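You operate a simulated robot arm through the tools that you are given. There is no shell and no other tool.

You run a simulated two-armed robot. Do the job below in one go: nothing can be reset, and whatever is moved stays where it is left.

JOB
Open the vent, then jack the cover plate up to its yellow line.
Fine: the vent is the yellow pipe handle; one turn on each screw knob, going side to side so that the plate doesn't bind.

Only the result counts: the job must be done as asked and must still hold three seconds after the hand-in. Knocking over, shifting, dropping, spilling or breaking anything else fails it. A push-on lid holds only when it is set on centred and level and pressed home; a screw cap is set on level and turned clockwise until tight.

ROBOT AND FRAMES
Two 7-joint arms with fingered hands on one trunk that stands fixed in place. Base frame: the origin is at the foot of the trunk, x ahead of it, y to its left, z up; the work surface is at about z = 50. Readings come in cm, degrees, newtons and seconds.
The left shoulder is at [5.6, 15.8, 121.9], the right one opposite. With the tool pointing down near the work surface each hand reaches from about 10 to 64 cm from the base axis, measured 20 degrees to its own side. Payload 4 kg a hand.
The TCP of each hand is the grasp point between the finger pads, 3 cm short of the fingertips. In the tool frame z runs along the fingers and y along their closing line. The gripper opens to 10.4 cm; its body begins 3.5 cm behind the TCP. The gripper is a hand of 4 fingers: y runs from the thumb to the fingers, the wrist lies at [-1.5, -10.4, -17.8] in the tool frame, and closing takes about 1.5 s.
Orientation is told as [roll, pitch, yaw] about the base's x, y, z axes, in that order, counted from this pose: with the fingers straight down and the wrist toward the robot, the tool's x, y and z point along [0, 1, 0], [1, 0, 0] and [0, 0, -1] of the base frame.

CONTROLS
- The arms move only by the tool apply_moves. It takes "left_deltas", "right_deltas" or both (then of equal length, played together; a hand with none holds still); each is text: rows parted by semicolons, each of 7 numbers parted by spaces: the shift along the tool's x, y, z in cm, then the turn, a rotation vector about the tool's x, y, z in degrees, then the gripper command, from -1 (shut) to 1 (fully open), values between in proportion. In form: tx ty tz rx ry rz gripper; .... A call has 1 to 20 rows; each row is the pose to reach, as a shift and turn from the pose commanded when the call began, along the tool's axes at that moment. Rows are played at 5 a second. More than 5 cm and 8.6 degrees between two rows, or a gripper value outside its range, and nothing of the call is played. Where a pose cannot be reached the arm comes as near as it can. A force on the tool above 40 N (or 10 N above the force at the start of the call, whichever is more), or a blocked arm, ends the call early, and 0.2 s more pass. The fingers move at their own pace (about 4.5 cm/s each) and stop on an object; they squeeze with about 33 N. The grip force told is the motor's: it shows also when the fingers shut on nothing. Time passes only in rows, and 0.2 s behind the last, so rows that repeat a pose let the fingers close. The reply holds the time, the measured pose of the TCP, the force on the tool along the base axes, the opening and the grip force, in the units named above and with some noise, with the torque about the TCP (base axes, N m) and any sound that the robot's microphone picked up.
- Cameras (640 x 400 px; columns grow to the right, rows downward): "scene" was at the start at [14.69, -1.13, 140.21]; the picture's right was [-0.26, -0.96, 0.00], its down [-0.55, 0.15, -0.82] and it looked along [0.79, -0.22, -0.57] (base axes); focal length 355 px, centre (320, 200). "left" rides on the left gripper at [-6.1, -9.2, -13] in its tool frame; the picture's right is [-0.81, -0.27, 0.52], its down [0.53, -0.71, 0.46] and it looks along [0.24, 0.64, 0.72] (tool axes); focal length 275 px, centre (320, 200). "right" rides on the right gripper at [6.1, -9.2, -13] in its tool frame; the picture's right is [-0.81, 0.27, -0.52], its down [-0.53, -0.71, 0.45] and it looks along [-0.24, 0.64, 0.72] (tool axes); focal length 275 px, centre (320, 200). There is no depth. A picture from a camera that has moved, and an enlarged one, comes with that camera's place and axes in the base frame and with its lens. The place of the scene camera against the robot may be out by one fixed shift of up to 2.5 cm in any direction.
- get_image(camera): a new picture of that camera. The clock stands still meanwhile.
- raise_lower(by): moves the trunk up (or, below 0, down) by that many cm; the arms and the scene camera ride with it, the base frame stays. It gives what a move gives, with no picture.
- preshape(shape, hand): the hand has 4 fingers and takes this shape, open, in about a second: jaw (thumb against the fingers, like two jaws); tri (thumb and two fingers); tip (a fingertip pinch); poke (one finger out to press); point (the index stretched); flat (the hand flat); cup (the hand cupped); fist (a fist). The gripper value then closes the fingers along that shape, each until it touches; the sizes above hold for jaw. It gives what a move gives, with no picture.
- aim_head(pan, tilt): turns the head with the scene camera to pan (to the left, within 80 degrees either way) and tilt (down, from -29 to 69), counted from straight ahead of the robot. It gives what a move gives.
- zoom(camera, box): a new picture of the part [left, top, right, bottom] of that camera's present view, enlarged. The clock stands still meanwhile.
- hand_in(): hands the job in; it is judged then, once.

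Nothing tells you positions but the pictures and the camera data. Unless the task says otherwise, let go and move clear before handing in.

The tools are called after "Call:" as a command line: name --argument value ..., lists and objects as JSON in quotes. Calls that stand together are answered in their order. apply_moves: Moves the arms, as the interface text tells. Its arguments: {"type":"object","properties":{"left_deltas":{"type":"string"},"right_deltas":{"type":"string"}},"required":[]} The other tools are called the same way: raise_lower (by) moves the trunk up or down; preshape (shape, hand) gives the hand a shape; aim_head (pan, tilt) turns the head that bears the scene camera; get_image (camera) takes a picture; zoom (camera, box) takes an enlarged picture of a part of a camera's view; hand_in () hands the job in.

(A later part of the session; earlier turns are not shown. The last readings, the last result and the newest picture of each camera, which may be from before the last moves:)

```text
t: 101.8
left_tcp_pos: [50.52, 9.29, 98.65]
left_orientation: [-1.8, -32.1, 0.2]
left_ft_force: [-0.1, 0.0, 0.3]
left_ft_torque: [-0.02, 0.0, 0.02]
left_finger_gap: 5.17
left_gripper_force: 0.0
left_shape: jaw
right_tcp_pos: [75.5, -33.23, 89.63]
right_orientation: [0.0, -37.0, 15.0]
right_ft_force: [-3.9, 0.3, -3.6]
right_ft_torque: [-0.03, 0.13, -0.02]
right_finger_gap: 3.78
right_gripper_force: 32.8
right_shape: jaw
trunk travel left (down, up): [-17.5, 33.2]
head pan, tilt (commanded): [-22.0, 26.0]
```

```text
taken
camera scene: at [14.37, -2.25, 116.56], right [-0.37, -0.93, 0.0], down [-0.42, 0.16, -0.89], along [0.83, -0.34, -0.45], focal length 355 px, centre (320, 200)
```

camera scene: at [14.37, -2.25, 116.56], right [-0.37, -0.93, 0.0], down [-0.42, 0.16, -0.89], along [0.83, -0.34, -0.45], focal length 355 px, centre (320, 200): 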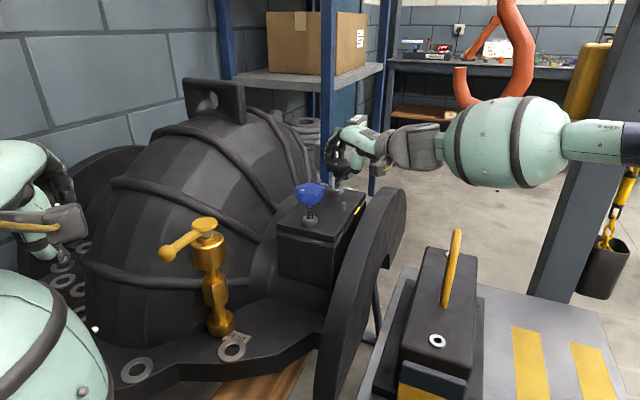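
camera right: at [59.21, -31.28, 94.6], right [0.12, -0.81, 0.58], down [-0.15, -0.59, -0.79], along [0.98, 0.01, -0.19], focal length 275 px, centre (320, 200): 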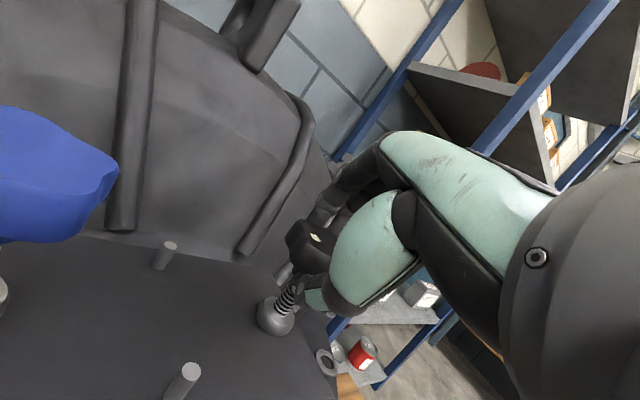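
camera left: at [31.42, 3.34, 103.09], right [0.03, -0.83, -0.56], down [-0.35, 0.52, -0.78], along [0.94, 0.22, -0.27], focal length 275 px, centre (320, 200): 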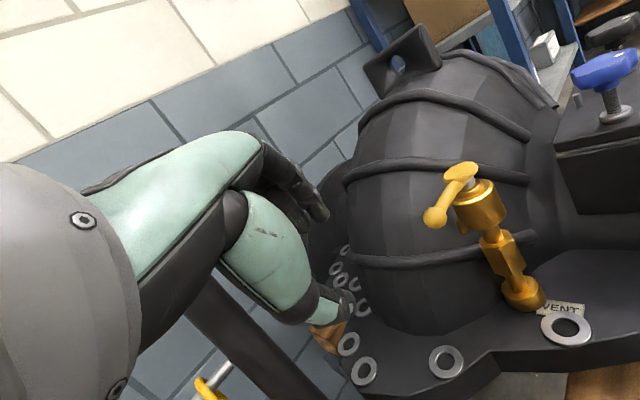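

Good centred grip on black at yaw +15°. I'm doing a 40° stroke, opening, swinging back in place and re-gripping in one go.

Call:
apply_moves --right_deltas "0.1 0.01 0.01 0 -4 5.35 -1; 0.2 0.03 0.02 0 -8 10.6 -1; 0.29 0.05 0.04 0 -12 16 -1; 0.38 0.09 0.07 0 -16.1 21.3 -1; 0.47 0.13 0.1 0 -20 26.6 -1; 0.55 0.19 0.14 0 -24.1 32 -1; 0.55 0.19 0.14 0 -24.1 32 -1; 0.55 0.19 0.14 0 -24.1 32 0.5; 0.55 0.19 0.14 0 -24.1 32 0.5; 0.55 0.19 0.14 0 -24.1 32 0.5; 0.45 0.12 0.09 0 -19.3 25.6 0.5; 0.35 0.07 0.06 0 -14.4 19.2 0.5; 0.24 0.04 0.03 0 -9.6 12.8 0.5; 0.12 0.01 0.01 0 -4.8 6.4 0.5; 0 0 0 0 0 0 0.5; 0 0 0 0 0 0 0; 0 0 0 0 0 0 -1; 0 0 0 0 0 0 -1; 0 0 0 0 0 0 -1"

Call:
get_image --camera "right"

Call:
zoom --camera "scene" --box '[270, 130, 400, 260]'

```text
t: 105.8
left_tcp_pos: [50.69, 9.39, 98.85]
left_orientation: [-2.0, -32.2, 0.2]
left_ft_force: [-0.8, -0.4, -0.1]
left_ft_torque: [0.03, 0.04, 0.0]
left_finger_gap: 5.15
left_gripper_force: 0.1
left_shape: jaw
right_tcp_pos: [75.4, -33.24, 89.62]
right_orientation: [0.0, -36.9, 14.8]
right_ft_force: [-2.7, -0.3, -4.1]
right_ft_torque: [-0.03, 0.05, 0.0]
right_finger_gap: 3.84
right_gripper_force: 33.2
right_shape: jaw
trunk travel left (down, up): [-17.5, 33.2]
head pan, tilt (commanded): [-22.0, 26.0]
```

```text
taken
camera right: at [59.14, -31.27, 94.57], right [0.12, -0.81, 0.58], down [-0.15, -0.59, -0.79], along [0.98, 0.01, -0.19], focal length 275 px, centre (320, 200)
```

right: 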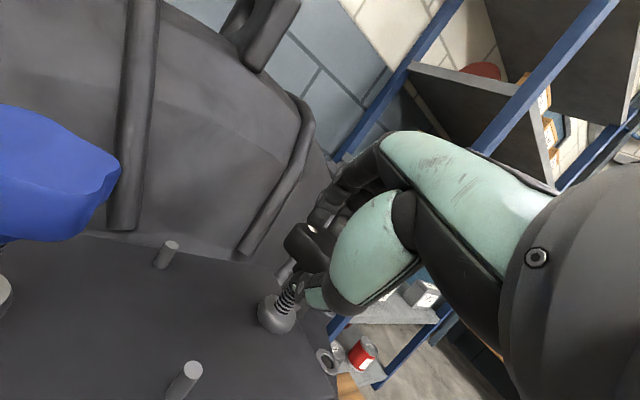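

```text
3.08 times, centred on (335, 195) of scene
camera zoom: at [14.36, -2.25, 116.56], right [-0.37, -0.93, 0.0], down [-0.42, 0.16, -0.89], along [0.83, -0.34, -0.45], focal length 1092 px, centre (274, 215)
```

zoom: 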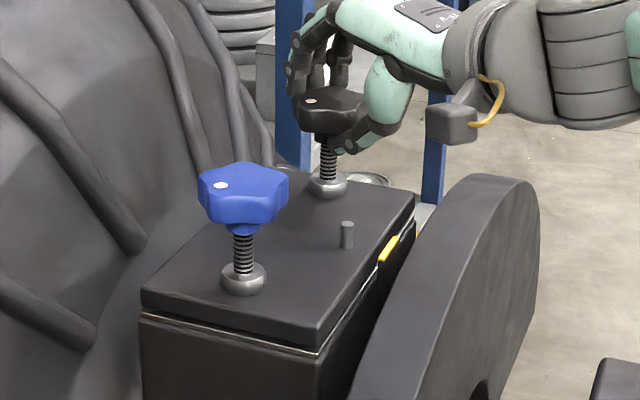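

Black's dot now lines up with blue's, so both are at about 125–130°. I'm doing one more black stroke, ending opened at -25° so I can back out.

Call:
apply_moves --right_deltas "0.1 0.01 0.01 0 -4 5.35 -1; 0.2 0.03 0.02 0 -8 10.6 -1; 0.29 0.05 0.04 0 -12 16 -1; 0.38 0.09 0.07 0 -16.1 21.3 -1; 0.47 0.13 0.1 0 -20 26.6 -1; 0.55 0.19 0.14 0 -24.1 32 -1; 0.55 0.19 0.14 0 -24.1 32 -1; 0.55 0.19 0.14 0 -24.1 32 0.5; 0.55 0.19 0.14 0 -24.1 32 0.5; 0.55 0.19 0.14 0 -24.1 32 0.5; 0.45 0.12 0.09 0 -19.3 25.6 0.5; 0.35 0.07 0.06 0 -14.4 19.2 0.5; 0.24 0.04 0.03 0 -9.6 12.8 0.5; 0.12 0.01 0.01 0 -4.8 6.4 0.5; 0 0 0 0 0 0 0.5; 0 0 0 0 0 0 0; 0 0 0 0 0 0 -1; 0 0 0 0 0 0 -1; 0 0 0 0 0 0 -1"

Call:
zoom --camera "scene" --box '[270, 130, 400, 260]'

Call:
zoom --camera "scene" --box '[330, 180, 370, 220]'

```text
t: 109.8
left_tcp_pos: [50.62, 9.36, 98.78]
left_orientation: [-1.9, -32.1, 0.1]
left_ft_force: [0.4, 0.3, -0.1]
left_ft_torque: [-0.03, 0.04, -0.01]
left_finger_gap: 5.21
left_gripper_force: 0.1
left_shape: jaw
right_tcp_pos: [75.49, -33.39, 89.64]
right_orientation: [0.0, -37.0, 15.0]
right_ft_force: [-4.6, -0.1, -2.2]
right_ft_torque: [-0.01, 0.07, -0.03]
right_finger_gap: 3.84
right_gripper_force: 32.8
right_shape: jaw
trunk travel left (down, up): [-17.5, 33.2]
head pan, tilt (commanded): [-22.0, 26.0]
```

```text
3.08 times, centred on (335, 195) of scene
camera zoom: at [14.35, -2.25, 116.56], right [-0.37, -0.93, 0.0], down [-0.42, 0.16, -0.89], along [0.83, -0.34, -0.45], focal length 1092 px, centre (274, 215)
```

zoom: 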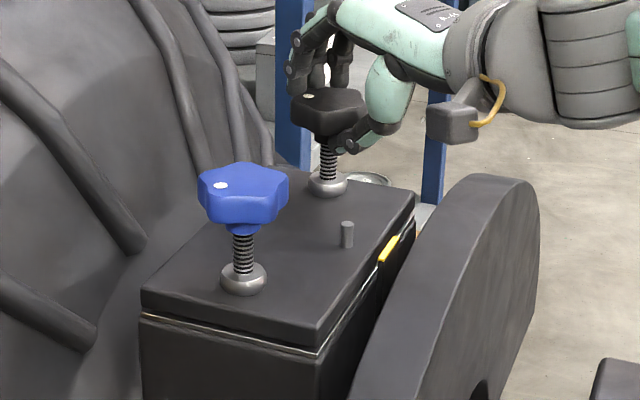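

```text
10.00 times, centred on (350, 200) of scene
camera zoom: at [14.35, -2.25, 116.56], right [-0.37, -0.93, 0.0], down [-0.42, 0.16, -0.89], along [0.83, -0.34, -0.45], focal length 3549 px, centre (20, 200)
```

zoom: 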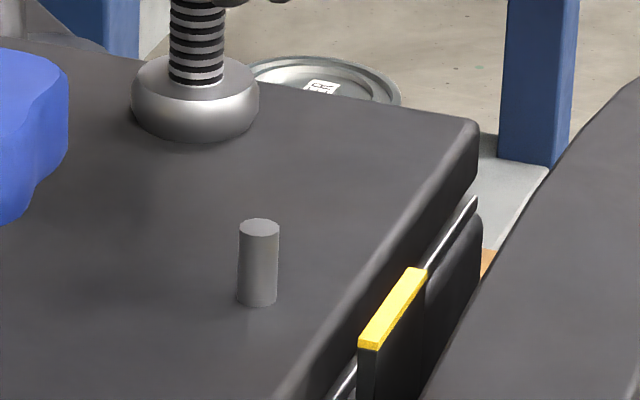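

Black is at about 165°, and the plate has already crept up along its guide pins by about 2 mm. Now back to the blue side.

Call:
apply_moves --right_deltas "0 0 0 0 0 0 0.5; 0 0 0 0 0 0 0.5; 0 0 0 0 0 0 0.5; 0 0 -2.5 0 0 0 0.5; 0 0 -5 0 0 0 0.5; 1.55 1.67 -9.26 0 0 0 0.5; 5.23 0.58 -11.34 0 0 0 0.5; 8.9 -1.41 -12.2 0 3 -4 0.5; 10.87 -4.15 -11.14 0 6 -8 0.5; 11.49 -5.75 -9.29 0 9 -12 0.5; 11.88 -5.79 -6.9 0 9 -12 0.5; 12.28 -5.83 -4.37 0 9 -12 0.5; 12.28 -5.83 -4.37 0 9 -12 0.5; 12.28 -5.83 -4.37 0 9 -12 0; 12.28 -5.83 -4.37 0 9 -12 -1; 12.28 -5.83 -4.37 0 9 -12 -1; 12.28 -5.83 -4.37 0 9 -12 -1"

Call:
get_image --camera "right"

Call:
zoom --camera "scene" --box '[240, 100, 420, 260]'

```text
t: 113.4
left_tcp_pos: [50.64, 9.35, 98.72]
left_orientation: [-2.0, -32.2, 0.2]
left_ft_force: [-0.5, -0.3, -0.1]
left_ft_torque: [-0.01, 0.02, 0.0]
left_finger_gap: 5.18
left_gripper_force: 0.1
left_shape: jaw
right_tcp_pos: [65.21, -23.31, 89.66]
right_orientation: [0.0, -37.0, 29.9]
right_ft_force: [-3.8, 0.2, -3.9]
right_ft_torque: [-0.04, 0.18, 0.06]
right_finger_gap: 3.74
right_gripper_force: 32.8
right_shape: jaw
trunk travel left (down, up): [-17.5, 33.2]
head pan, tilt (commanded): [-22.0, 26.0]
```

```text
taken
camera right: at [48.99, -25.53, 94.55], right [0.33, -0.75, 0.58], down [0.01, -0.61, -0.79], along [0.95, 0.26, -0.19], focal length 275 px, centre (320, 200)
```

right: 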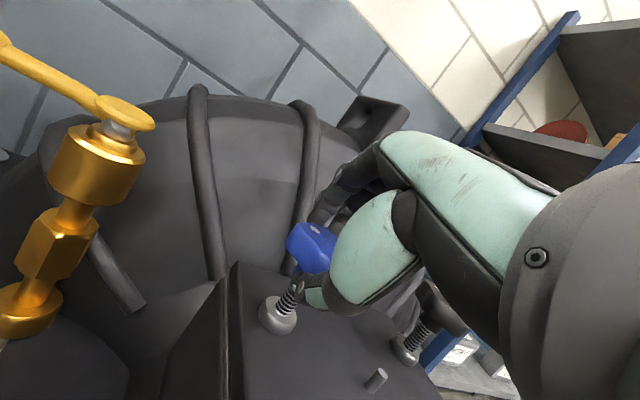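

```text
2.50 times, centred on (330, 180) of scene
camera zoom: at [14.36, -2.25, 116.56], right [-0.37, -0.93, 0.01], down [-0.42, 0.16, -0.89], along [0.83, -0.34, -0.45], focal length 887 px, centre (295, 250)
```

zoom: 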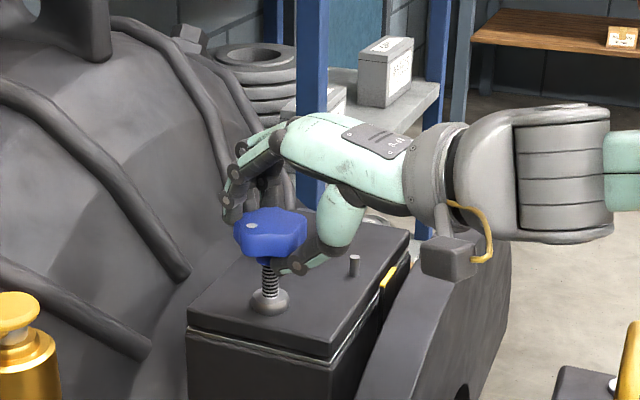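

Call:
apply_moves --right_deltas "0.11 0.02 0.01 0 -4.64 6.15 -1; 0.22 0.05 0.04 0 -9.3 12.3 -1; 0.32 0.09 0.07 0 -13.9 18.5 -1; 0.41 0.15 0.11 0 -18.5 24.6 -1; 0.5 0.21 0.16 0 -23.2 30.8 -1; 0.57 0.28 0.21 0 -27.8 36.9 -1; 0.63 0.36 0.27 0 -32.5 43.1 -1; 0.63 0.36 0.27 0 -32.5 43.1 0.5; 0.63 0.36 0.27 0 -32.5 43.1 0.5; 0.63 0.36 0.27 0 -32.5 43.1 0.5; 0.57 0.28 0.21 0 -27.8 36.9 0.5; 0.5 0.21 0.16 0 -23.2 30.8 0.5; 0.41 0.15 0.11 0 -18.5 24.6 0.5; 0.32 0.09 0.07 0 -13.9 18.5 0.5; 0.22 0.05 0.04 0 -9.3 12.3 0.5; 0.11 0.02 0.01 0 -4.64 6.15 0.5; 0 0 0 0 0 0 0.5; 0 0 0 0 0 0 -1; 0 0 0 0 0 0 -1; 0 0 0 0 0 0 -1"

Call:
zoom --camera "scene" --box '[240, 100, 420, 260]'

```text
t: 117.6
left_tcp_pos: [50.57, 9.42, 98.63]
left_orientation: [-1.9, -32.2, 0.2]
left_ft_force: [-0.5, -0.2, -0.1]
left_ft_torque: [0.0, -0.01, -0.02]
left_finger_gap: 5.17
left_gripper_force: 0.1
left_shape: jaw
right_tcp_pos: [65.2, -23.32, 89.58]
right_orientation: [0.0, -37.0, 30.0]
right_ft_force: [-3.3, 0.0, -3.1]
right_ft_torque: [-0.06, 0.16, 0.08]
right_finger_gap: 3.74
right_gripper_force: 33.0
right_shape: jaw
trunk travel left (down, up): [-17.5, 33.2]
head pan, tilt (commanded): [-22.0, 26.0]
```

```text
2.50 times, centred on (330, 180) of scene
camera zoom: at [14.34, -2.25, 116.56], right [-0.37, -0.93, 0.0], down [-0.42, 0.16, -0.89], along [0.83, -0.34, -0.45], focal length 887 px, centre (295, 250)
```

zoom: 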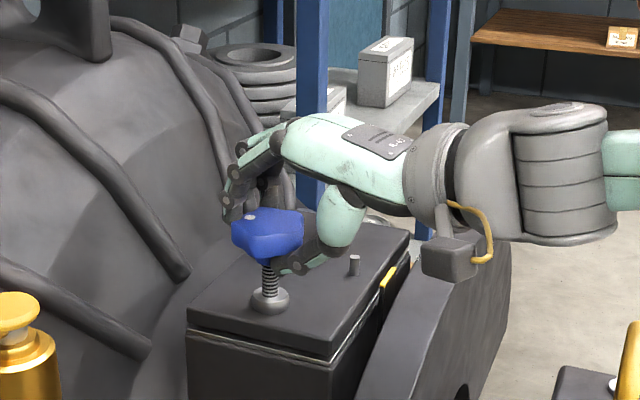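

Blue turned another 54° or so, for about 184° in total. Repeating once more on blue.

Call:
apply_moves --right_deltas "0.11 0.02 0.01 0 -4.64 6.15 -1; 0.22 0.05 0.04 0 -9.3 12.3 -1; 0.32 0.09 0.07 0 -13.9 18.5 -1; 0.41 0.15 0.11 0 -18.5 24.6 -1; 0.5 0.21 0.16 0 -23.2 30.8 -1; 0.57 0.28 0.21 0 -27.8 36.9 -1; 0.63 0.36 0.27 0 -32.5 43.1 -1; 0.63 0.36 0.27 0 -32.5 43.1 -1; 0.63 0.36 0.27 0 -32.5 43.1 0.5; 0.63 0.36 0.27 0 -32.5 43.1 0.5; 0.63 0.36 0.27 0 -32.5 43.1 0.5"

Call:
apply_moves --right_deltas "0 0 -2 0 0 0 0.5; 0 0 -4 0 0 0 0.5; 0 0 -6 0 0 0 0.5; 0 0 -6 0 0 0 0.5"

Call:
zoom --camera "right" --box '[195, 215, 315, 325]'

Call:
zoom --camera "scene" --box '[270, 130, 400, 260]'

```text
t: 120.0
left_tcp_pos: [50.66, 9.39, 98.69]
left_orientation: [-2.0, -32.1, 0.2]
left_ft_force: [-0.2, -0.1, 0.3]
left_ft_torque: [-0.01, 0.0, 0.02]
left_finger_gap: 5.19
left_gripper_force: 0.0
left_shape: jaw
right_tcp_pos: [65.34, -22.59, 89.7]
right_orientation: [0.2, -37.2, -24.2]
right_ft_force: [-0.6, -0.6, -0.8]
right_ft_torque: [-0.02, 0.01, 0.05]
right_finger_gap: 7.78
right_gripper_force: 0.1
right_shape: jaw
trunk travel left (down, up): [-17.5, 33.2]
head pan, tilt (commanded): [-22.0, 26.0]
```

```text
t: 121.0
left_tcp_pos: [50.65, 9.37, 98.63]
left_orientation: [-2.0, -32.2, 0.2]
left_ft_force: [0.4, -1.3, 0.3]
left_ft_torque: [0.02, 0.03, 0.0]
left_finger_gap: 5.21
left_gripper_force: 0.0
left_shape: jaw
right_tcp_pos: [62.03, -21.12, 94.48]
right_orientation: [0.0, -37.0, -24.1]
right_ft_force: [-0.6, -0.6, -0.1]
right_ft_torque: [0.03, -0.01, 0.03]
right_finger_gap: 7.8
right_gripper_force: 0.1
right_shape: jaw
trunk travel left (down, up): [-17.5, 33.2]
head pan, tilt (commanded): [-22.0, 26.0]
```

```text
3.64 times, centred on (255, 270) of right
camera zoom: at [50.64, -9.27, 99.44], right [-0.42, -0.7, 0.58], down [-0.49, -0.37, -0.79], along [0.77, -0.61, -0.19], focal length 1001 px, centre (556, -54)
```

zoom: 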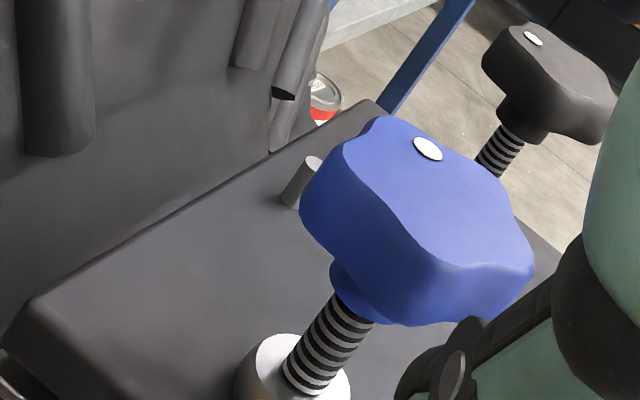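

```text
3.08 times, centred on (335, 195) of scene
camera zoom: at [14.41, -2.25, 116.56], right [-0.37, -0.93, 0.01], down [-0.42, 0.16, -0.89], along [0.83, -0.34, -0.45], focal length 1092 px, centre (274, 215)
```

zoom: 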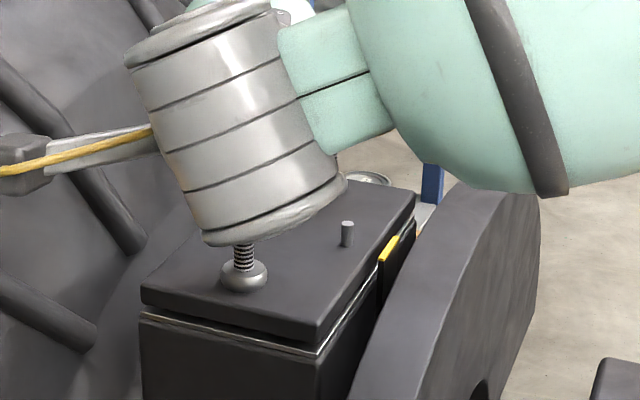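

Blue is at about 236° and black at about 170°. The plate gap is visibly opening. I'm moving to black for the next strokes.

Call:
apply_moves --right_deltas "0 2.7 -3.6 0 0 0 0.5; -2 5.5 -3 0 4 -5.2 0.5; -4.2 8.3 -1 0 8 -10.5 0.5; -5.8 10.5 2.2 0 12 -15.8 0.5; -7 12 5.9 0 16 -21 0.5; -7.5 11.4 9.75 0 20 -26.3 0.5; -7.5 11.4 9.75 0 23.6 -31.1 0.5; -6.5 11.1 12 0 23.6 -31.1 0.5; -5.6 10.83 14.33 0 23.6 -31.1 0.5; -5.6 10.83 14.33 0 23.6 -31.1 0.5; -5.6 10.83 14.33 0 23.6 -31.1 0; -5.6 10.83 14.33 0 23.6 -31.1 -1; -5.6 10.83 14.33 0 23.6 -31.1 -1; -5.6 10.83 14.33 0 23.6 -31.1 -1"

Call:
zoom --camera "scene" --box '[270, 130, 400, 260]'

Call:
zoom --camera "scene" --box '[330, 180, 370, 220]'

```text
t: 124.0
left_tcp_pos: [50.52, 9.32, 98.64]
left_orientation: [-2.0, -32.2, 0.2]
left_ft_force: [-0.3, 0.9, 0.4]
left_ft_torque: [0.01, 0.02, -0.02]
left_finger_gap: 5.22
left_gripper_force: 0.0
left_shape: jaw
right_tcp_pos: [75.41, -33.12, 89.45]
right_orientation: [0.1, -37.1, 15.0]
right_ft_force: [-3.1, 1.1, -1.8]
right_ft_torque: [-0.04, 0.38, 0.02]
right_finger_gap: 3.63
right_gripper_force: 32.8
right_shape: jaw
trunk travel left (down, up): [-17.5, 33.2]
head pan, tilt (commanded): [-22.0, 26.0]
```

```text
3.08 times, centred on (335, 195) of scene
camera zoom: at [14.36, -2.23, 116.56], right [-0.37, -0.93, 0.01], down [-0.42, 0.16, -0.89], along [0.83, -0.34, -0.45], focal length 1092 px, centre (274, 215)
```

zoom: 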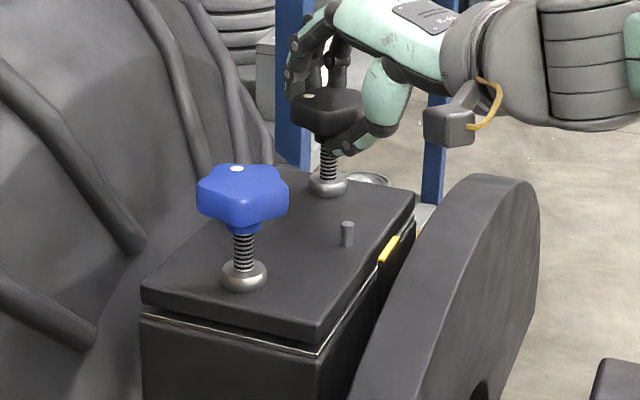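

```text
10.00 times, centred on (350, 200) of scene
camera zoom: at [14.36, -2.23, 116.56], right [-0.37, -0.93, 0.01], down [-0.42, 0.16, -0.89], along [0.83, -0.34, -0.45], focal length 3549 px, centre (20, 200)
```

zoom: 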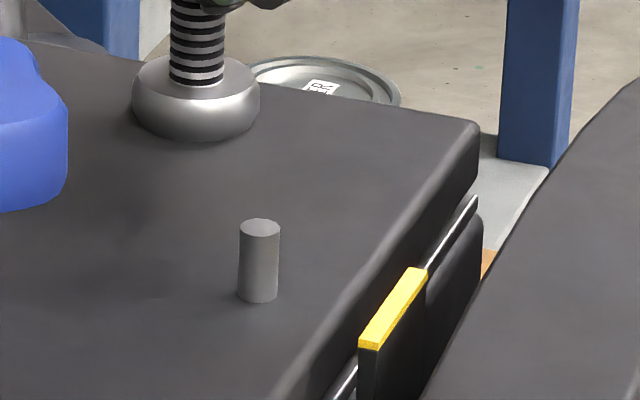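

Call:
apply_moves --right_deltas "0.1 0.01 0.01 0 -4 5.35 -1; 0.2 0.03 0.02 0 -8 10.6 -1; 0.29 0.05 0.04 0 -12 16 -1; 0.38 0.09 0.07 0 -16.1 21.3 -1; 0.47 0.13 0.1 0 -20 26.6 -1; 0.55 0.19 0.14 0 -24.1 32 -1; 0.55 0.19 0.14 0 -24.1 32 -1; 0.55 0.19 0.14 0 -24.1 32 0.5; 0.55 0.19 0.14 0 -24.1 32 0.5; 0.55 0.19 0.14 0 -24.1 32 0.5; 0.45 0.12 0.09 0 -19.3 25.6 0.5; 0.35 0.07 0.06 0 -14.4 19.2 0.5; 0.24 0.04 0.03 0 -9.6 12.8 0.5; 0.12 0.01 0.01 0 -4.8 6.4 0.5; 0 0 0 0 0 0 0.5; 0 0 0 0 0 0 0; 0 0 0 0 0 0 -1; 0 0 0 0 0 0 -1; 0 0 0 0 0 0 -1"

Call:
zoom --camera "scene" --box '[270, 130, 400, 260]'

```text
t: 128.0
left_tcp_pos: [50.47, 9.32, 98.68]
left_orientation: [-2.1, -32.2, 0.2]
left_ft_force: [-0.2, -0.3, -1.0]
left_ft_torque: [-0.01, -0.02, 0.02]
left_finger_gap: 5.2
left_gripper_force: 0.1
left_shape: jaw
right_tcp_pos: [75.58, -33.3, 89.51]
right_orientation: [0.1, -37.1, 15.1]
right_ft_force: [-4.2, 0.4, -1.8]
right_ft_torque: [-0.02, 0.45, 0.05]
right_finger_gap: 3.65
right_gripper_force: 32.8
right_shape: jaw
trunk travel left (down, up): [-17.5, 33.2]
head pan, tilt (commanded): [-22.0, 26.0]
```

```text
3.08 times, centred on (335, 195) of scene
camera zoom: at [14.34, -2.23, 116.56], right [-0.37, -0.93, 0.01], down [-0.42, 0.16, -0.89], along [0.83, -0.34, -0.45], focal length 1092 px, centre (274, 215)
```

zoom: 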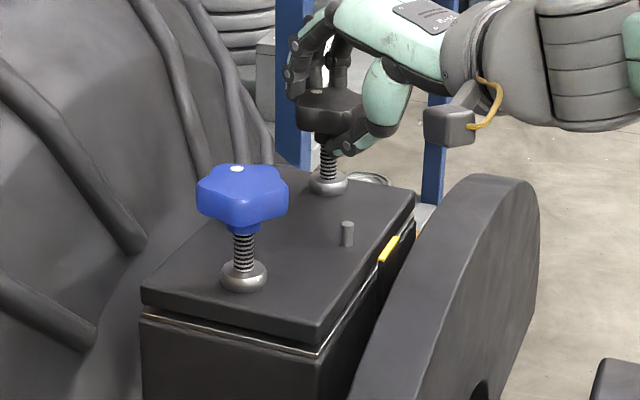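

Call:
apply_moves --right_deltas "0.1 0.01 0.01 0 -4 5.35 -1; 0.2 0.03 0.02 0 -8 10.6 -1; 0.29 0.05 0.04 0 -12 16 -1; 0.38 0.09 0.07 0 -16.1 21.3 -1; 0.47 0.13 0.1 0 -20 26.6 -1; 0.55 0.19 0.14 0 -24.1 32 -1; 0.55 0.19 0.14 0 -24.1 32 -1; 0.55 0.19 0.14 0 -24.1 32 0.5; 0.55 0.19 0.14 0 -24.1 32 0.5; 0.55 0.19 0.14 0 -24.1 32 0.5; 0.45 0.12 0.09 0 -19.3 25.6 0.5; 0.35 0.07 0.06 0 -14.4 19.2 0.5; 0.24 0.04 0.03 0 -9.6 12.8 0.5; 0.12 0.01 0.01 0 -4.8 6.4 0.5; 0 0 0 0 0 0 0.5; 0 0 0 0 0 0 0; 0 0 0 0 0 0 -1; 0 0 0 0 0 0 -1; 0 0 0 0 0 0 -1"

Call:
zoom --camera "scene" --box '[270, 130, 400, 260]'

Call:
zoom --camera "right" --box '[230, 200, 350, 320]'

```text
t: 132.0
left_tcp_pos: [50.62, 9.29, 98.68]
left_orientation: [-1.9, -32.2, 0.2]
left_ft_force: [0.0, -0.5, -0.9]
left_ft_torque: [0.0, -0.02, 0.04]
left_finger_gap: 5.22
left_gripper_force: 0.2
left_shape: jaw
right_tcp_pos: [75.4, -33.15, 89.52]
right_orientation: [0.1, -37.1, 15.0]
right_ft_force: [-3.7, 0.2, -2.7]
right_ft_torque: [-0.1, 0.49, 0.01]
right_finger_gap: 3.66
right_gripper_force: 32.4
right_shape: jaw
trunk travel left (down, up): [-17.5, 33.2]
head pan, tilt (commanded): [-22.0, 26.0]
```

```text
3.08 times, centred on (335, 195) of scene
camera zoom: at [14.34, -2.24, 116.56], right [-0.37, -0.93, 0.0], down [-0.42, 0.16, -0.89], along [0.83, -0.34, -0.45], focal length 1092 px, centre (274, 215)
```

zoom: 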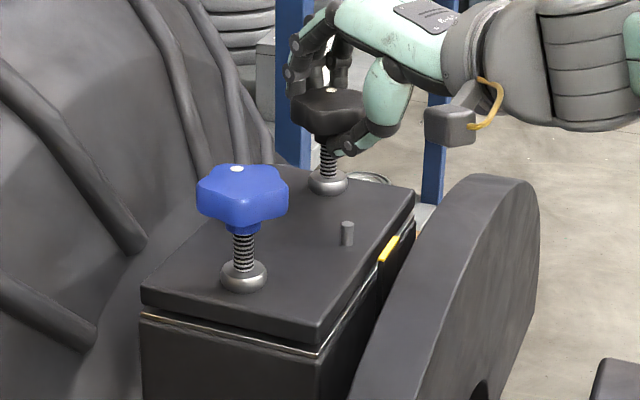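

```text
3.33 times, centred on (290, 260) of right
camera zoom: at [59.22, -31.24, 94.45], right [0.12, -0.81, 0.58], down [-0.15, -0.59, -0.79], along [0.98, 0.01, -0.19], focal length 918 px, centre (420, 0)
```

zoom: 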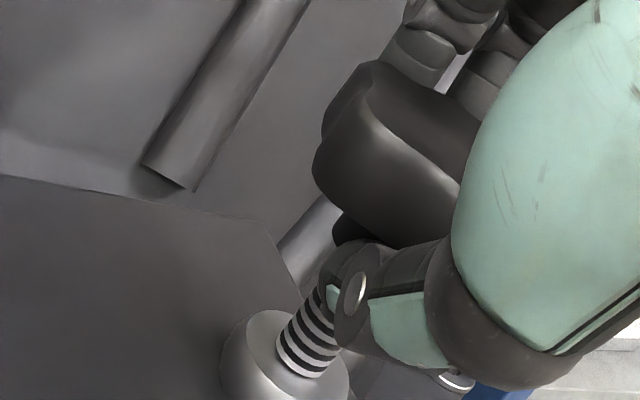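

Black is now at about 250°. One more black stroke, ending released.

Call:
apply_moves --right_deltas "0.1 0.01 0.01 0 -4 5.35 -1; 0.2 0.03 0.02 0 -8 10.6 -1; 0.29 0.05 0.04 0 -12 16 -1; 0.38 0.09 0.07 0 -16.1 21.3 -1; 0.47 0.13 0.1 0 -20 26.6 -1; 0.55 0.19 0.14 0 -24.1 32 -1; 0.55 0.19 0.14 0 -24.1 32 -1; 0.55 0.19 0.14 0 -24.1 32 0.5; 0.55 0.19 0.14 0 -24.1 32 0.5; 0.55 0.19 0.14 0 -24.1 32 0.5; 0.45 0.12 0.09 0 -19.3 25.6 0.5; 0.35 0.07 0.06 0 -14.4 19.2 0.5; 0.24 0.04 0.03 0 -9.6 12.8 0.5; 0.12 0.01 0.01 0 -4.8 6.4 0.5; 0 0 0 0 0 0 0.5"

Call:
zoom --camera "scene" --box '[270, 130, 400, 260]'

Call:
zoom --camera "scene" --box '[330, 180, 370, 220]'

```text
t: 135.2
left_tcp_pos: [50.64, 9.27, 98.73]
left_orientation: [-2.0, -32.3, 0.2]
left_ft_force: [-0.9, 0.3, 0.1]
left_ft_torque: [0.0, -0.01, 0.01]
left_finger_gap: 5.2
left_gripper_force: 0.0
left_shape: jaw
right_tcp_pos: [75.47, -33.35, 89.48]
right_orientation: [0.1, -37.3, 15.1]
right_ft_force: [0.3, 0.0, 0.3]
right_ft_torque: [0.02, 0.01, 0.04]
right_finger_gap: 7.76
right_gripper_force: 0.1
right_shape: jaw
trunk travel left (down, up): [-17.5, 33.2]
head pan, tilt (commanded): [-22.0, 26.0]
```

```text
3.08 times, centred on (335, 195) of scene
camera zoom: at [14.38, -2.28, 116.56], right [-0.37, -0.93, 0.0], down [-0.42, 0.16, -0.89], along [0.83, -0.34, -0.45], focal length 1092 px, centre (274, 215)
```

zoom: 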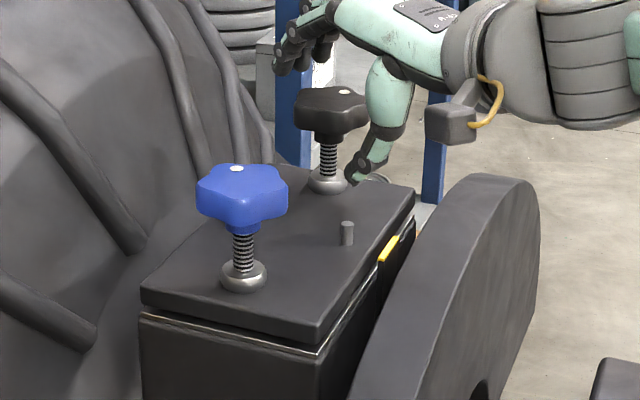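

```text
10.00 times, centred on (350, 200) of scene
camera zoom: at [14.38, -2.28, 116.56], right [-0.37, -0.93, 0.0], down [-0.42, 0.16, -0.89], along [0.83, -0.34, -0.45], focal length 3549 px, centre (20, 200)
```

zoom: 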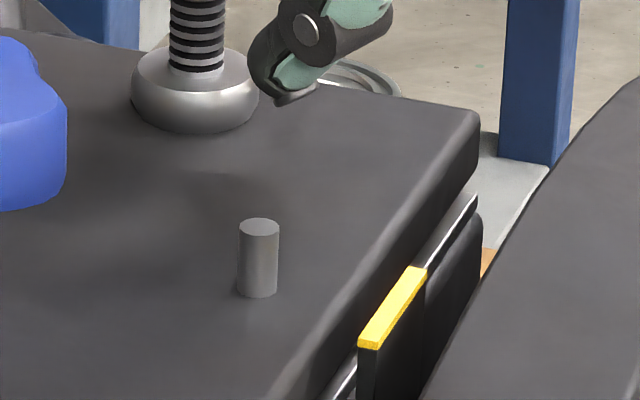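

Plate corner has risen clearly and black is at about 290°. Next I'm going to blue for about 124° more.

Call:
apply_moves --right_deltas "0 0 -2.5 0 0 0 0.4; 0 0 -5 0 0 0 0.4; 1.55 1.67 -9.26 0 0 0 0.4; 5.23 0.58 -11.34 0 0 0 0.4; 8.9 -1.41 -12.2 0 3 -4 0.4; 10.87 -4.15 -11.14 0 6 -8 0.4; 11.49 -5.75 -9.29 0 9 -12 0.4; 11.88 -5.79 -7 0 9 -12 0.4; 12.28 -5.75 -4.5 0 9 -12 0.4; 12.28 -5.75 -4.5 0 9 -12 0.4; 12.28 -5.75 -4.5 0 9 -12 0; 12.28 -5.75 -4.5 0 9 -12 -1; 12.28 -5.75 -4.5 0 9 -12 -1; 12.28 -5.75 -4.5 0 9 -12 -1"

Call:
zoom --camera "scene" --box '[240, 100, 420, 260]'

Call:
get_image --camera "right"

```text
t: 138.2
left_tcp_pos: [50.73, 9.39, 98.83]
left_orientation: [-1.9, -32.2, 0.2]
left_ft_force: [0.1, 0.2, -0.5]
left_ft_torque: [0.0, -0.01, 0.02]
left_finger_gap: 5.21
left_gripper_force: 0.2
left_shape: jaw
right_tcp_pos: [65.25, -23.27, 89.67]
right_orientation: [0.1, -37.1, 30.0]
right_ft_force: [-2.4, 0.2, -4.5]
right_ft_torque: [-0.08, 0.22, 0.0]
right_finger_gap: 3.64
right_gripper_force: 33.0
right_shape: jaw
trunk travel left (down, up): [-17.5, 33.2]
head pan, tilt (commanded): [-22.0, 26.0]
```

```text
2.50 times, centred on (330, 180) of scene
camera zoom: at [14.37, -2.24, 116.56], right [-0.37, -0.93, 0.01], down [-0.42, 0.16, -0.89], along [0.83, -0.34, -0.45], focal length 887 px, centre (295, 250)
```

zoom: 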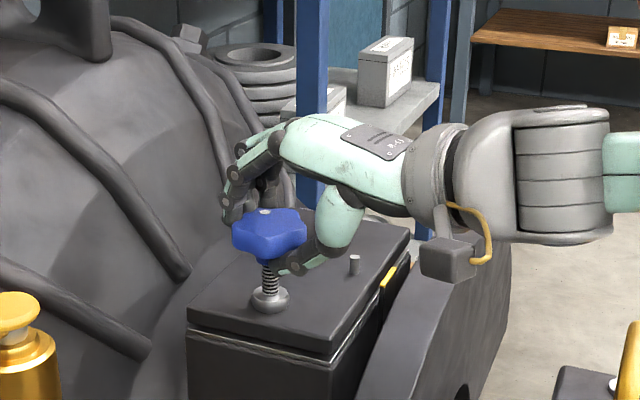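

```text
taken
camera right: at [48.96, -25.46, 94.5], right [0.33, -0.75, 0.58], down [0.01, -0.61, -0.79], along [0.95, 0.26, -0.19], focal length 275 px, centre (320, 200)
```

right: 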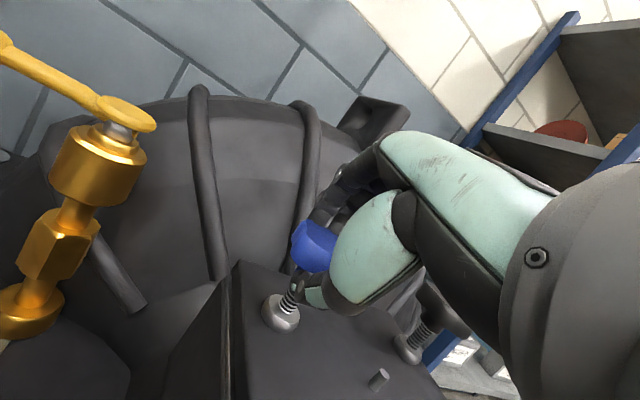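

Gripped blue. Stroke, swing back and re-grip.

Call:
apply_moves --right_deltas "0.11 0.02 0.01 0 -4.64 6.15 -1; 0.22 0.05 0.04 0 -9.3 12.3 -1; 0.32 0.09 0.07 0 -13.9 18.5 -1; 0.41 0.15 0.11 0 -18.5 24.6 -1; 0.5 0.21 0.16 0 -23.2 30.8 -1; 0.57 0.28 0.21 0 -27.8 36.9 -1; 0.63 0.36 0.27 0 -32.5 43.1 -1; 0.63 0.36 0.27 0 -32.5 43.1 0.4; 0.63 0.36 0.27 0 -32.5 43.1 0.4; 0.63 0.36 0.27 0 -32.5 43.1 0.4; 0.57 0.28 0.21 0 -27.8 36.9 0.4; 0.5 0.21 0.16 0 -23.2 30.8 0.4; 0.41 0.15 0.11 0 -18.5 24.6 0.4; 0.32 0.09 0.07 0 -13.9 18.5 0.4; 0.22 0.05 0.04 0 -9.3 12.3 0.4; 0.11 0.02 0.01 0 -4.64 6.15 0.4; 0 0 0 0 0 0 0.4; 0 0 0 0 0 0 -1; 0 0 0 0 0 0 -1; 0 0 0 0 0 0 -1"

Call:
zoom --camera "scene" --box '[240, 100, 420, 260]'

Call:
zoom --camera "scene" --box '[330, 180, 370, 220]'

```text
t: 142.4
left_tcp_pos: [50.57, 9.27, 98.79]
left_orientation: [-1.9, -32.2, 0.2]
left_ft_force: [0.0, 0.4, 0.5]
left_ft_torque: [-0.01, 0.02, 0.01]
left_finger_gap: 5.19
left_gripper_force: 0.1
left_shape: jaw
right_tcp_pos: [65.27, -23.26, 89.6]
right_orientation: [0.0, -37.1, 29.9]
right_ft_force: [-4.4, -1.4, -1.9]
right_ft_torque: [-0.09, 0.23, 0.0]
right_finger_gap: 3.74
right_gripper_force: 32.2
right_shape: jaw
trunk travel left (down, up): [-17.5, 33.2]
head pan, tilt (commanded): [-22.0, 26.0]
```

```text
2.50 times, centred on (330, 180) of scene
camera zoom: at [14.34, -2.25, 116.56], right [-0.37, -0.93, 0.0], down [-0.42, 0.16, -0.89], along [0.83, -0.34, -0.45], focal length 887 px, centre (295, 250)
```

zoom: 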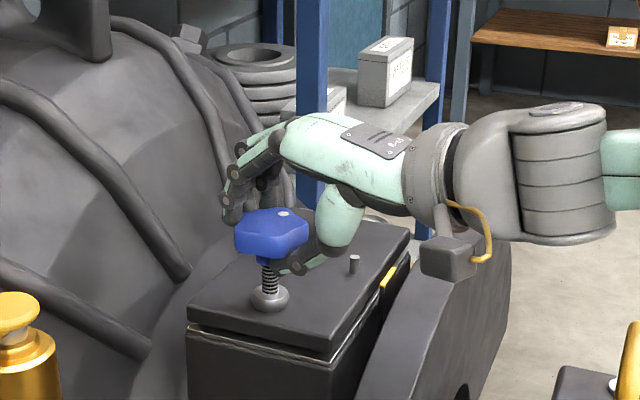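

```text
10.00 times, centred on (350, 200) of scene
camera zoom: at [14.34, -2.25, 116.56], right [-0.37, -0.93, 0.0], down [-0.42, 0.16, -0.89], along [0.83, -0.34, -0.45], focal length 3549 px, centre (20, 200)
```

zoom: 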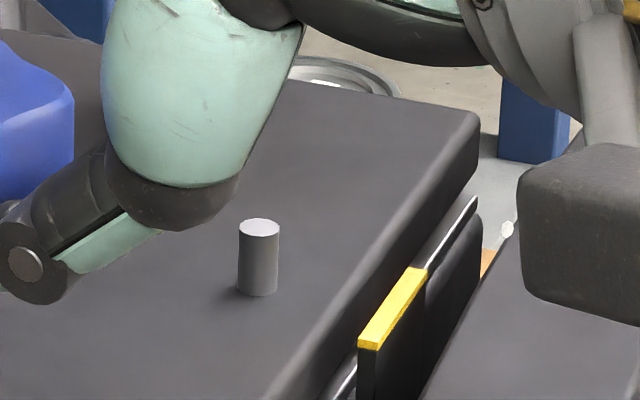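

Blue is at about 290°. One more 54° stroke on blue, then I'll back off and measure both dots.

Call:
apply_moves --right_deltas "0.11 0.02 0.01 0 -4.64 6.15 -1; 0.22 0.05 0.04 0 -9.3 12.3 -1; 0.32 0.09 0.07 0 -13.9 18.5 -1; 0.41 0.15 0.11 0 -18.5 24.6 -1; 0.5 0.21 0.16 0 -23.2 30.8 -1; 0.57 0.28 0.21 0 -27.8 36.9 -1; 0.63 0.36 0.27 0 -32.5 43.1 -1; 0.63 0.36 0.27 0 -32.5 43.1 -1; 0.63 0.36 0.27 0 -32.5 43.1 0.4; 0.63 0.36 0.27 0 -32.5 43.1 0.4; 0.63 0.36 0.27 0 -32.5 43.1 0.4"

Call:
apply_moves --right_deltas "0 0 -2 0 0 0 0.4; 0 0 -4 0 0 0 0.4; 0 0 -6 0 0 0 0.4; 0 0 -6 0 0 0 0.4"

Call:
zoom --camera "right" --box '[195, 215, 335, 325]'

Call:
zoom --camera "scene" --box '[330, 180, 370, 220]'

```text
t: 144.8
left_tcp_pos: [50.61, 9.23, 98.7]
left_orientation: [-2.0, -32.1, 0.3]
left_ft_force: [0.5, -0.2, -1.2]
left_ft_torque: [0.0, -0.06, 0.02]
left_finger_gap: 5.17
left_gripper_force: 0.0
left_shape: jaw
right_tcp_pos: [65.31, -22.53, 89.73]
right_orientation: [0.2, -37.3, -24.1]
right_ft_force: [0.4, 0.5, 0.2]
right_ft_torque: [0.03, -0.02, 0.01]
right_finger_gap: 7.26
right_gripper_force: 0.0
right_shape: jaw
trunk travel left (down, up): [-17.5, 33.2]
head pan, tilt (commanded): [-22.0, 26.0]
```

```text
t: 145.8
left_tcp_pos: [50.54, 9.33, 98.66]
left_orientation: [-1.9, -32.2, 0.3]
left_ft_force: [-0.5, -0.3, -0.2]
left_ft_torque: [0.01, 0.0, 0.01]
left_finger_gap: 5.17
left_gripper_force: 0.1
left_shape: jaw
right_tcp_pos: [62.08, -20.97, 94.5]
right_orientation: [0.0, -37.1, -24.1]
right_ft_force: [-0.8, 0.3, -0.2]
right_ft_torque: [0.0, 0.0, -0.01]
right_finger_gap: 7.25
right_gripper_force: 0.0
right_shape: jaw
trunk travel left (down, up): [-17.5, 33.2]
head pan, tilt (commanded): [-22.0, 26.0]
```

```text
3.64 times, centred on (265, 270) of right
camera zoom: at [50.66, -9.2, 99.49], right [-0.42, -0.7, 0.58], down [-0.48, -0.37, -0.79], along [0.77, -0.61, -0.19], focal length 1001 px, centre (520, -54)
```

zoom: 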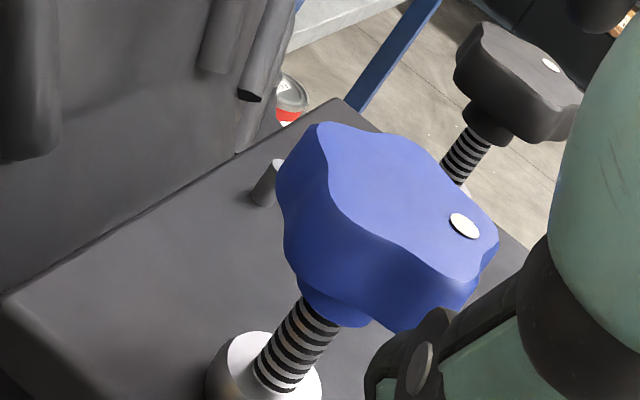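

```text
10.00 times, centred on (350, 200) of scene
camera zoom: at [14.4, -2.25, 116.56], right [-0.37, -0.93, 0.01], down [-0.42, 0.16, -0.89], along [0.83, -0.34, -0.45], focal length 3549 px, centre (20, 200)
```

zoom: 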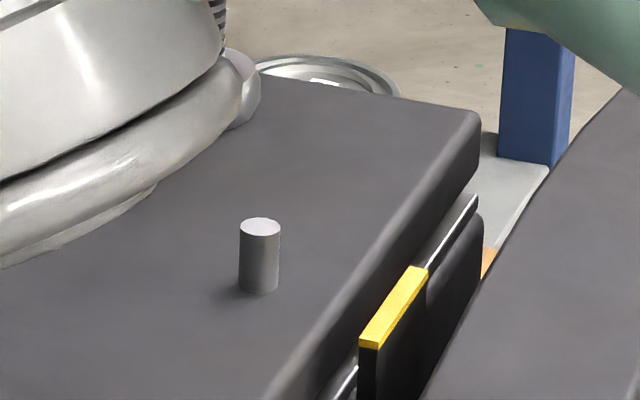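

Blue is at about 337–340° and black at about 295°. Over to black for the remaining ~65°.

Call:
apply_moves --right_deltas "0 2.7 -3.6 0 0 0 0.4; -2 5.5 -3 0 4 -5.2 0.4; -4.2 8.3 -1 0 8 -10.5 0.4; -5.8 10.5 2.2 0 12 -15.8 0.4; -7 12 5.9 0 16 -21 0.4; -7.6 11.45 9.65 0 20 -26.3 0.4; -7.6 11.45 9.65 0 23.6 -31.1 0.4; -6.65 11.15 11.9 0 23.6 -31.1 0.4; -5.75 10.9 14.2 0 23.6 -31.1 0.4; -5.75 10.9 14.2 0 23.6 -31.1 0.4; -5.75 10.9 14.2 0 23.6 -31.1 0; -5.75 10.9 14.2 0 23.6 -31.1 -1; -5.75 10.9 14.2 0 23.6 -31.1 -1; -5.75 10.9 14.2 0 23.6 -31.1 -1"

Call:
zoom --camera "scene" --box '[270, 130, 400, 260]'

```text
t: 148.8
left_tcp_pos: [50.52, 9.32, 98.6]
left_orientation: [-1.8, -32.1, 0.1]
left_ft_force: [-0.4, -0.9, -0.3]
left_ft_torque: [0.0, 0.02, -0.03]
left_finger_gap: 5.19
left_gripper_force: 0.0
left_shape: jaw
right_tcp_pos: [75.59, -33.38, 89.57]
right_orientation: [0.1, -37.1, 14.9]
right_ft_force: [-4.1, 1.0, -3.0]
right_ft_torque: [-0.07, 0.31, 0.01]
right_finger_gap: 3.76
right_gripper_force: 33.2
right_shape: jaw
trunk travel left (down, up): [-17.5, 33.2]
head pan, tilt (commanded): [-22.0, 26.0]
```

```text
3.08 times, centred on (335, 195) of scene
camera zoom: at [14.37, -2.25, 116.56], right [-0.37, -0.93, 0.01], down [-0.42, 0.16, -0.89], along [0.83, -0.34, -0.45], focal length 1092 px, centre (274, 215)
```

zoom: 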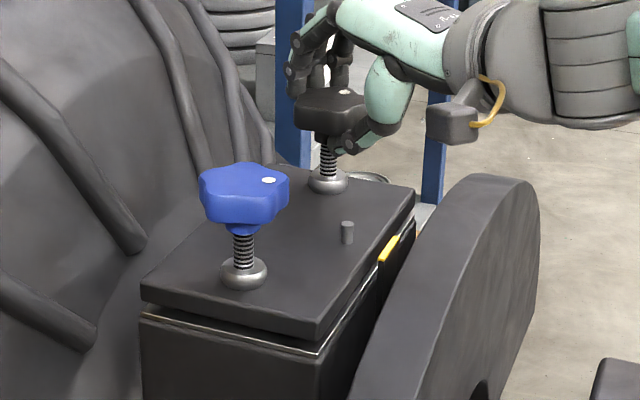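

Comparing with the earlier view, blue's dot is about 16° short of a full turn. Now black: a 40° stroke and re-grip.

Call:
apply_moves --right_deltas "0.1 0.01 0.01 0 -4 5.35 -1; 0.2 0.03 0.02 0 -8 10.6 -1; 0.29 0.05 0.04 0 -12 16 -1; 0.38 0.09 0.07 0 -16.1 21.3 -1; 0.47 0.13 0.1 0 -20 26.6 -1; 0.55 0.19 0.14 0 -24.1 32 -1; 0.55 0.19 0.14 0 -24.1 32 -1; 0.55 0.19 0.14 0 -24.1 32 0.4; 0.55 0.19 0.14 0 -24.1 32 0.4; 0.55 0.19 0.14 0 -24.1 32 0.4; 0.45 0.12 0.09 0 -19.3 25.6 0.4; 0.35 0.07 0.06 0 -14.4 19.2 0.4; 0.24 0.04 0.03 0 -9.6 12.8 0.4; 0.12 0.01 0.01 0 -4.8 6.4 0.4; 0 0 0 0 0 0 0.4; 0 0 0 0 0 0 0.4"

Call:
zoom --camera "scene" --box '[260, 80, 440, 260]'

Call:
zoom --camera "scene" --box '[330, 180, 370, 220]'

```text
t: 152.2
left_tcp_pos: [50.6, 9.42, 98.58]
left_orientation: [-2.1, -32.2, 0.2]
left_ft_force: [0.3, 0.5, -0.1]
left_ft_torque: [-0.02, 0.09, 0.02]
left_finger_gap: 5.2
left_gripper_force: 0.0
left_shape: jaw
right_tcp_pos: [75.49, -33.31, 89.93]
right_orientation: [0.2, -37.3, 15.0]
right_ft_force: [-0.6, -0.3, 0.3]
right_ft_torque: [0.04, 0.01, -0.02]
right_finger_gap: 7.27
right_gripper_force: 0.2
right_shape: jaw
trunk travel left (down, up): [-17.5, 33.2]
head pan, tilt (commanded): [-22.0, 26.0]
```

```text
2.22 times, centred on (350, 170) of scene
camera zoom: at [14.36, -2.2, 116.57], right [-0.37, -0.93, 0.01], down [-0.42, 0.16, -0.89], along [0.83, -0.34, -0.45], focal length 789 px, centre (253, 267)
```

zoom: 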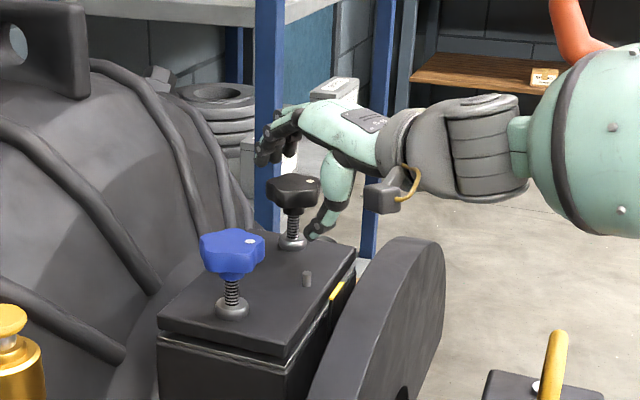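

```text
10.00 times, centred on (350, 200) of scene
camera zoom: at [14.36, -2.2, 116.57], right [-0.37, -0.93, 0.01], down [-0.42, 0.16, -0.89], along [0.83, -0.34, -0.45], focal length 3549 px, centre (20, 200)
```

zoom: 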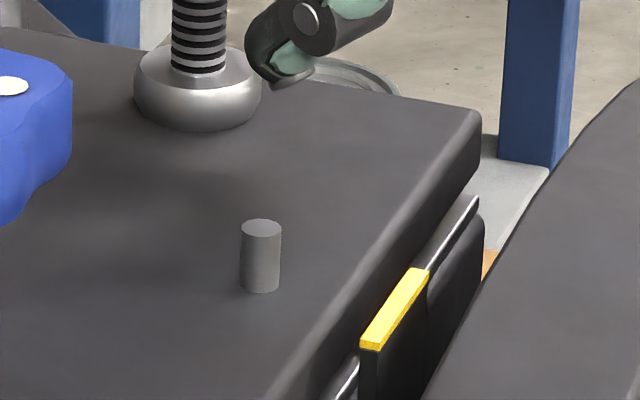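

Both dots are nearly back where they began, and the plate's bottom edge sits near the yellow band. Now a short 20° finishing stroke on black.

Call:
apply_moves --right_deltas "0 0 -0.3 0 0 0 0; 0 0 0.2 0 0 0 -1; 0 0 0.2 0 0 0 -1; 0 0 0.2 0 0 0 -1; 0.1 0.01 0.2 0 -4 5.35 -1; 0.2 0.03 0.22 0 -8 10.6 -1; 0.29 0.05 0.24 0 -12 16 -1; 0.29 0.05 0.24 0 -12 16 -1; 0.29 0.05 0.24 0 -12 16 0.4; 0.29 0.05 0.24 0 -12 16 0.4; 0.29 0.05 0.24 0 -12 16 0.4; 0.29 0.05 -1.5 0 -12 16 0.4; 0.29 0.05 -3.5 0 -12 16 0.4; 0.29 0.05 -5.5 0 -12 16 0.4; 0.29 0.05 -5.5 0 -12 16 0.4"

Call:
zoom --camera "right" --box '[235, 225, 335, 315]'

Call:
zoom --camera "scene" --box '[330, 180, 370, 220]'

Call:
get_image --camera "right"

```text
t: 155.4
left_tcp_pos: [50.69, 9.35, 98.73]
left_orientation: [-1.9, -32.3, 0.1]
left_ft_force: [0.3, -0.5, 0.6]
left_ft_torque: [0.04, 0.02, -0.01]
left_finger_gap: 5.19
left_gripper_force: 0.0
left_shape: jaw
right_tcp_pos: [72.19, -33.97, 94.11]
right_orientation: [0.3, -37.2, -5.1]
right_ft_force: [0.6, 0.7, 0.1]
right_ft_torque: [0.0, 0.02, -0.03]
right_finger_gap: 7.24
right_gripper_force: 0.1
right_shape: jaw
trunk travel left (down, up): [-17.5, 33.2]
head pan, tilt (commanded): [-22.0, 26.0]
```

```text
4.44 times, centred on (285, 270) of right
camera zoom: at [57.59, -26.45, 99.06], right [-0.16, -0.8, 0.57], down [-0.34, -0.5, -0.8], along [0.93, -0.32, -0.19], focal length 1224 px, centre (476, -111)
```

zoom: 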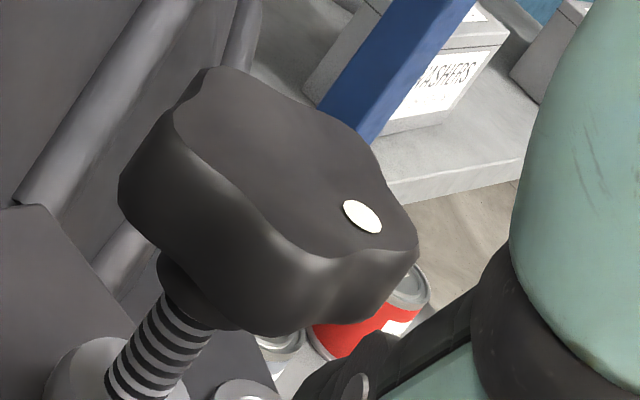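

```text
10.00 times, centred on (350, 200) of scene
camera zoom: at [14.42, -2.24, 116.55], right [-0.37, -0.93, 0.01], down [-0.42, 0.16, -0.89], along [0.83, -0.34, -0.45], focal length 3549 px, centre (20, 200)
```

zoom: 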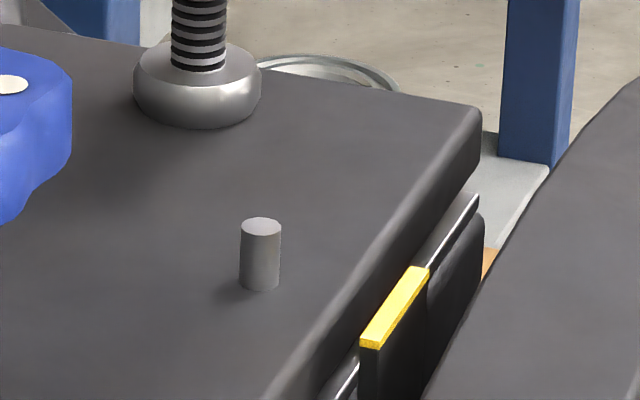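

```text
taken
camera right: at [57.59, -26.45, 99.06], right [-0.16, -0.8, 0.57], down [-0.34, -0.5, -0.8], along [0.93, -0.32, -0.19], focal length 275 px, centre (320, 200)
```

right: 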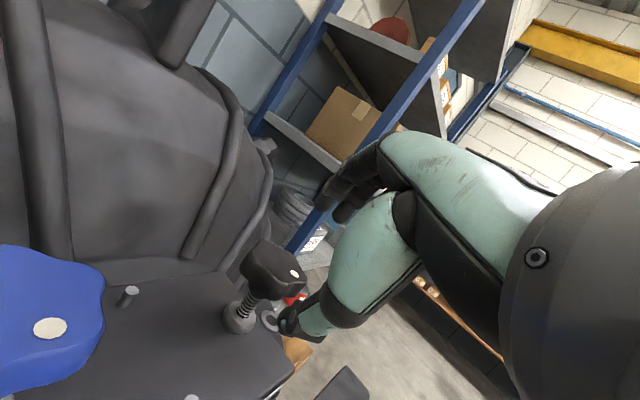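

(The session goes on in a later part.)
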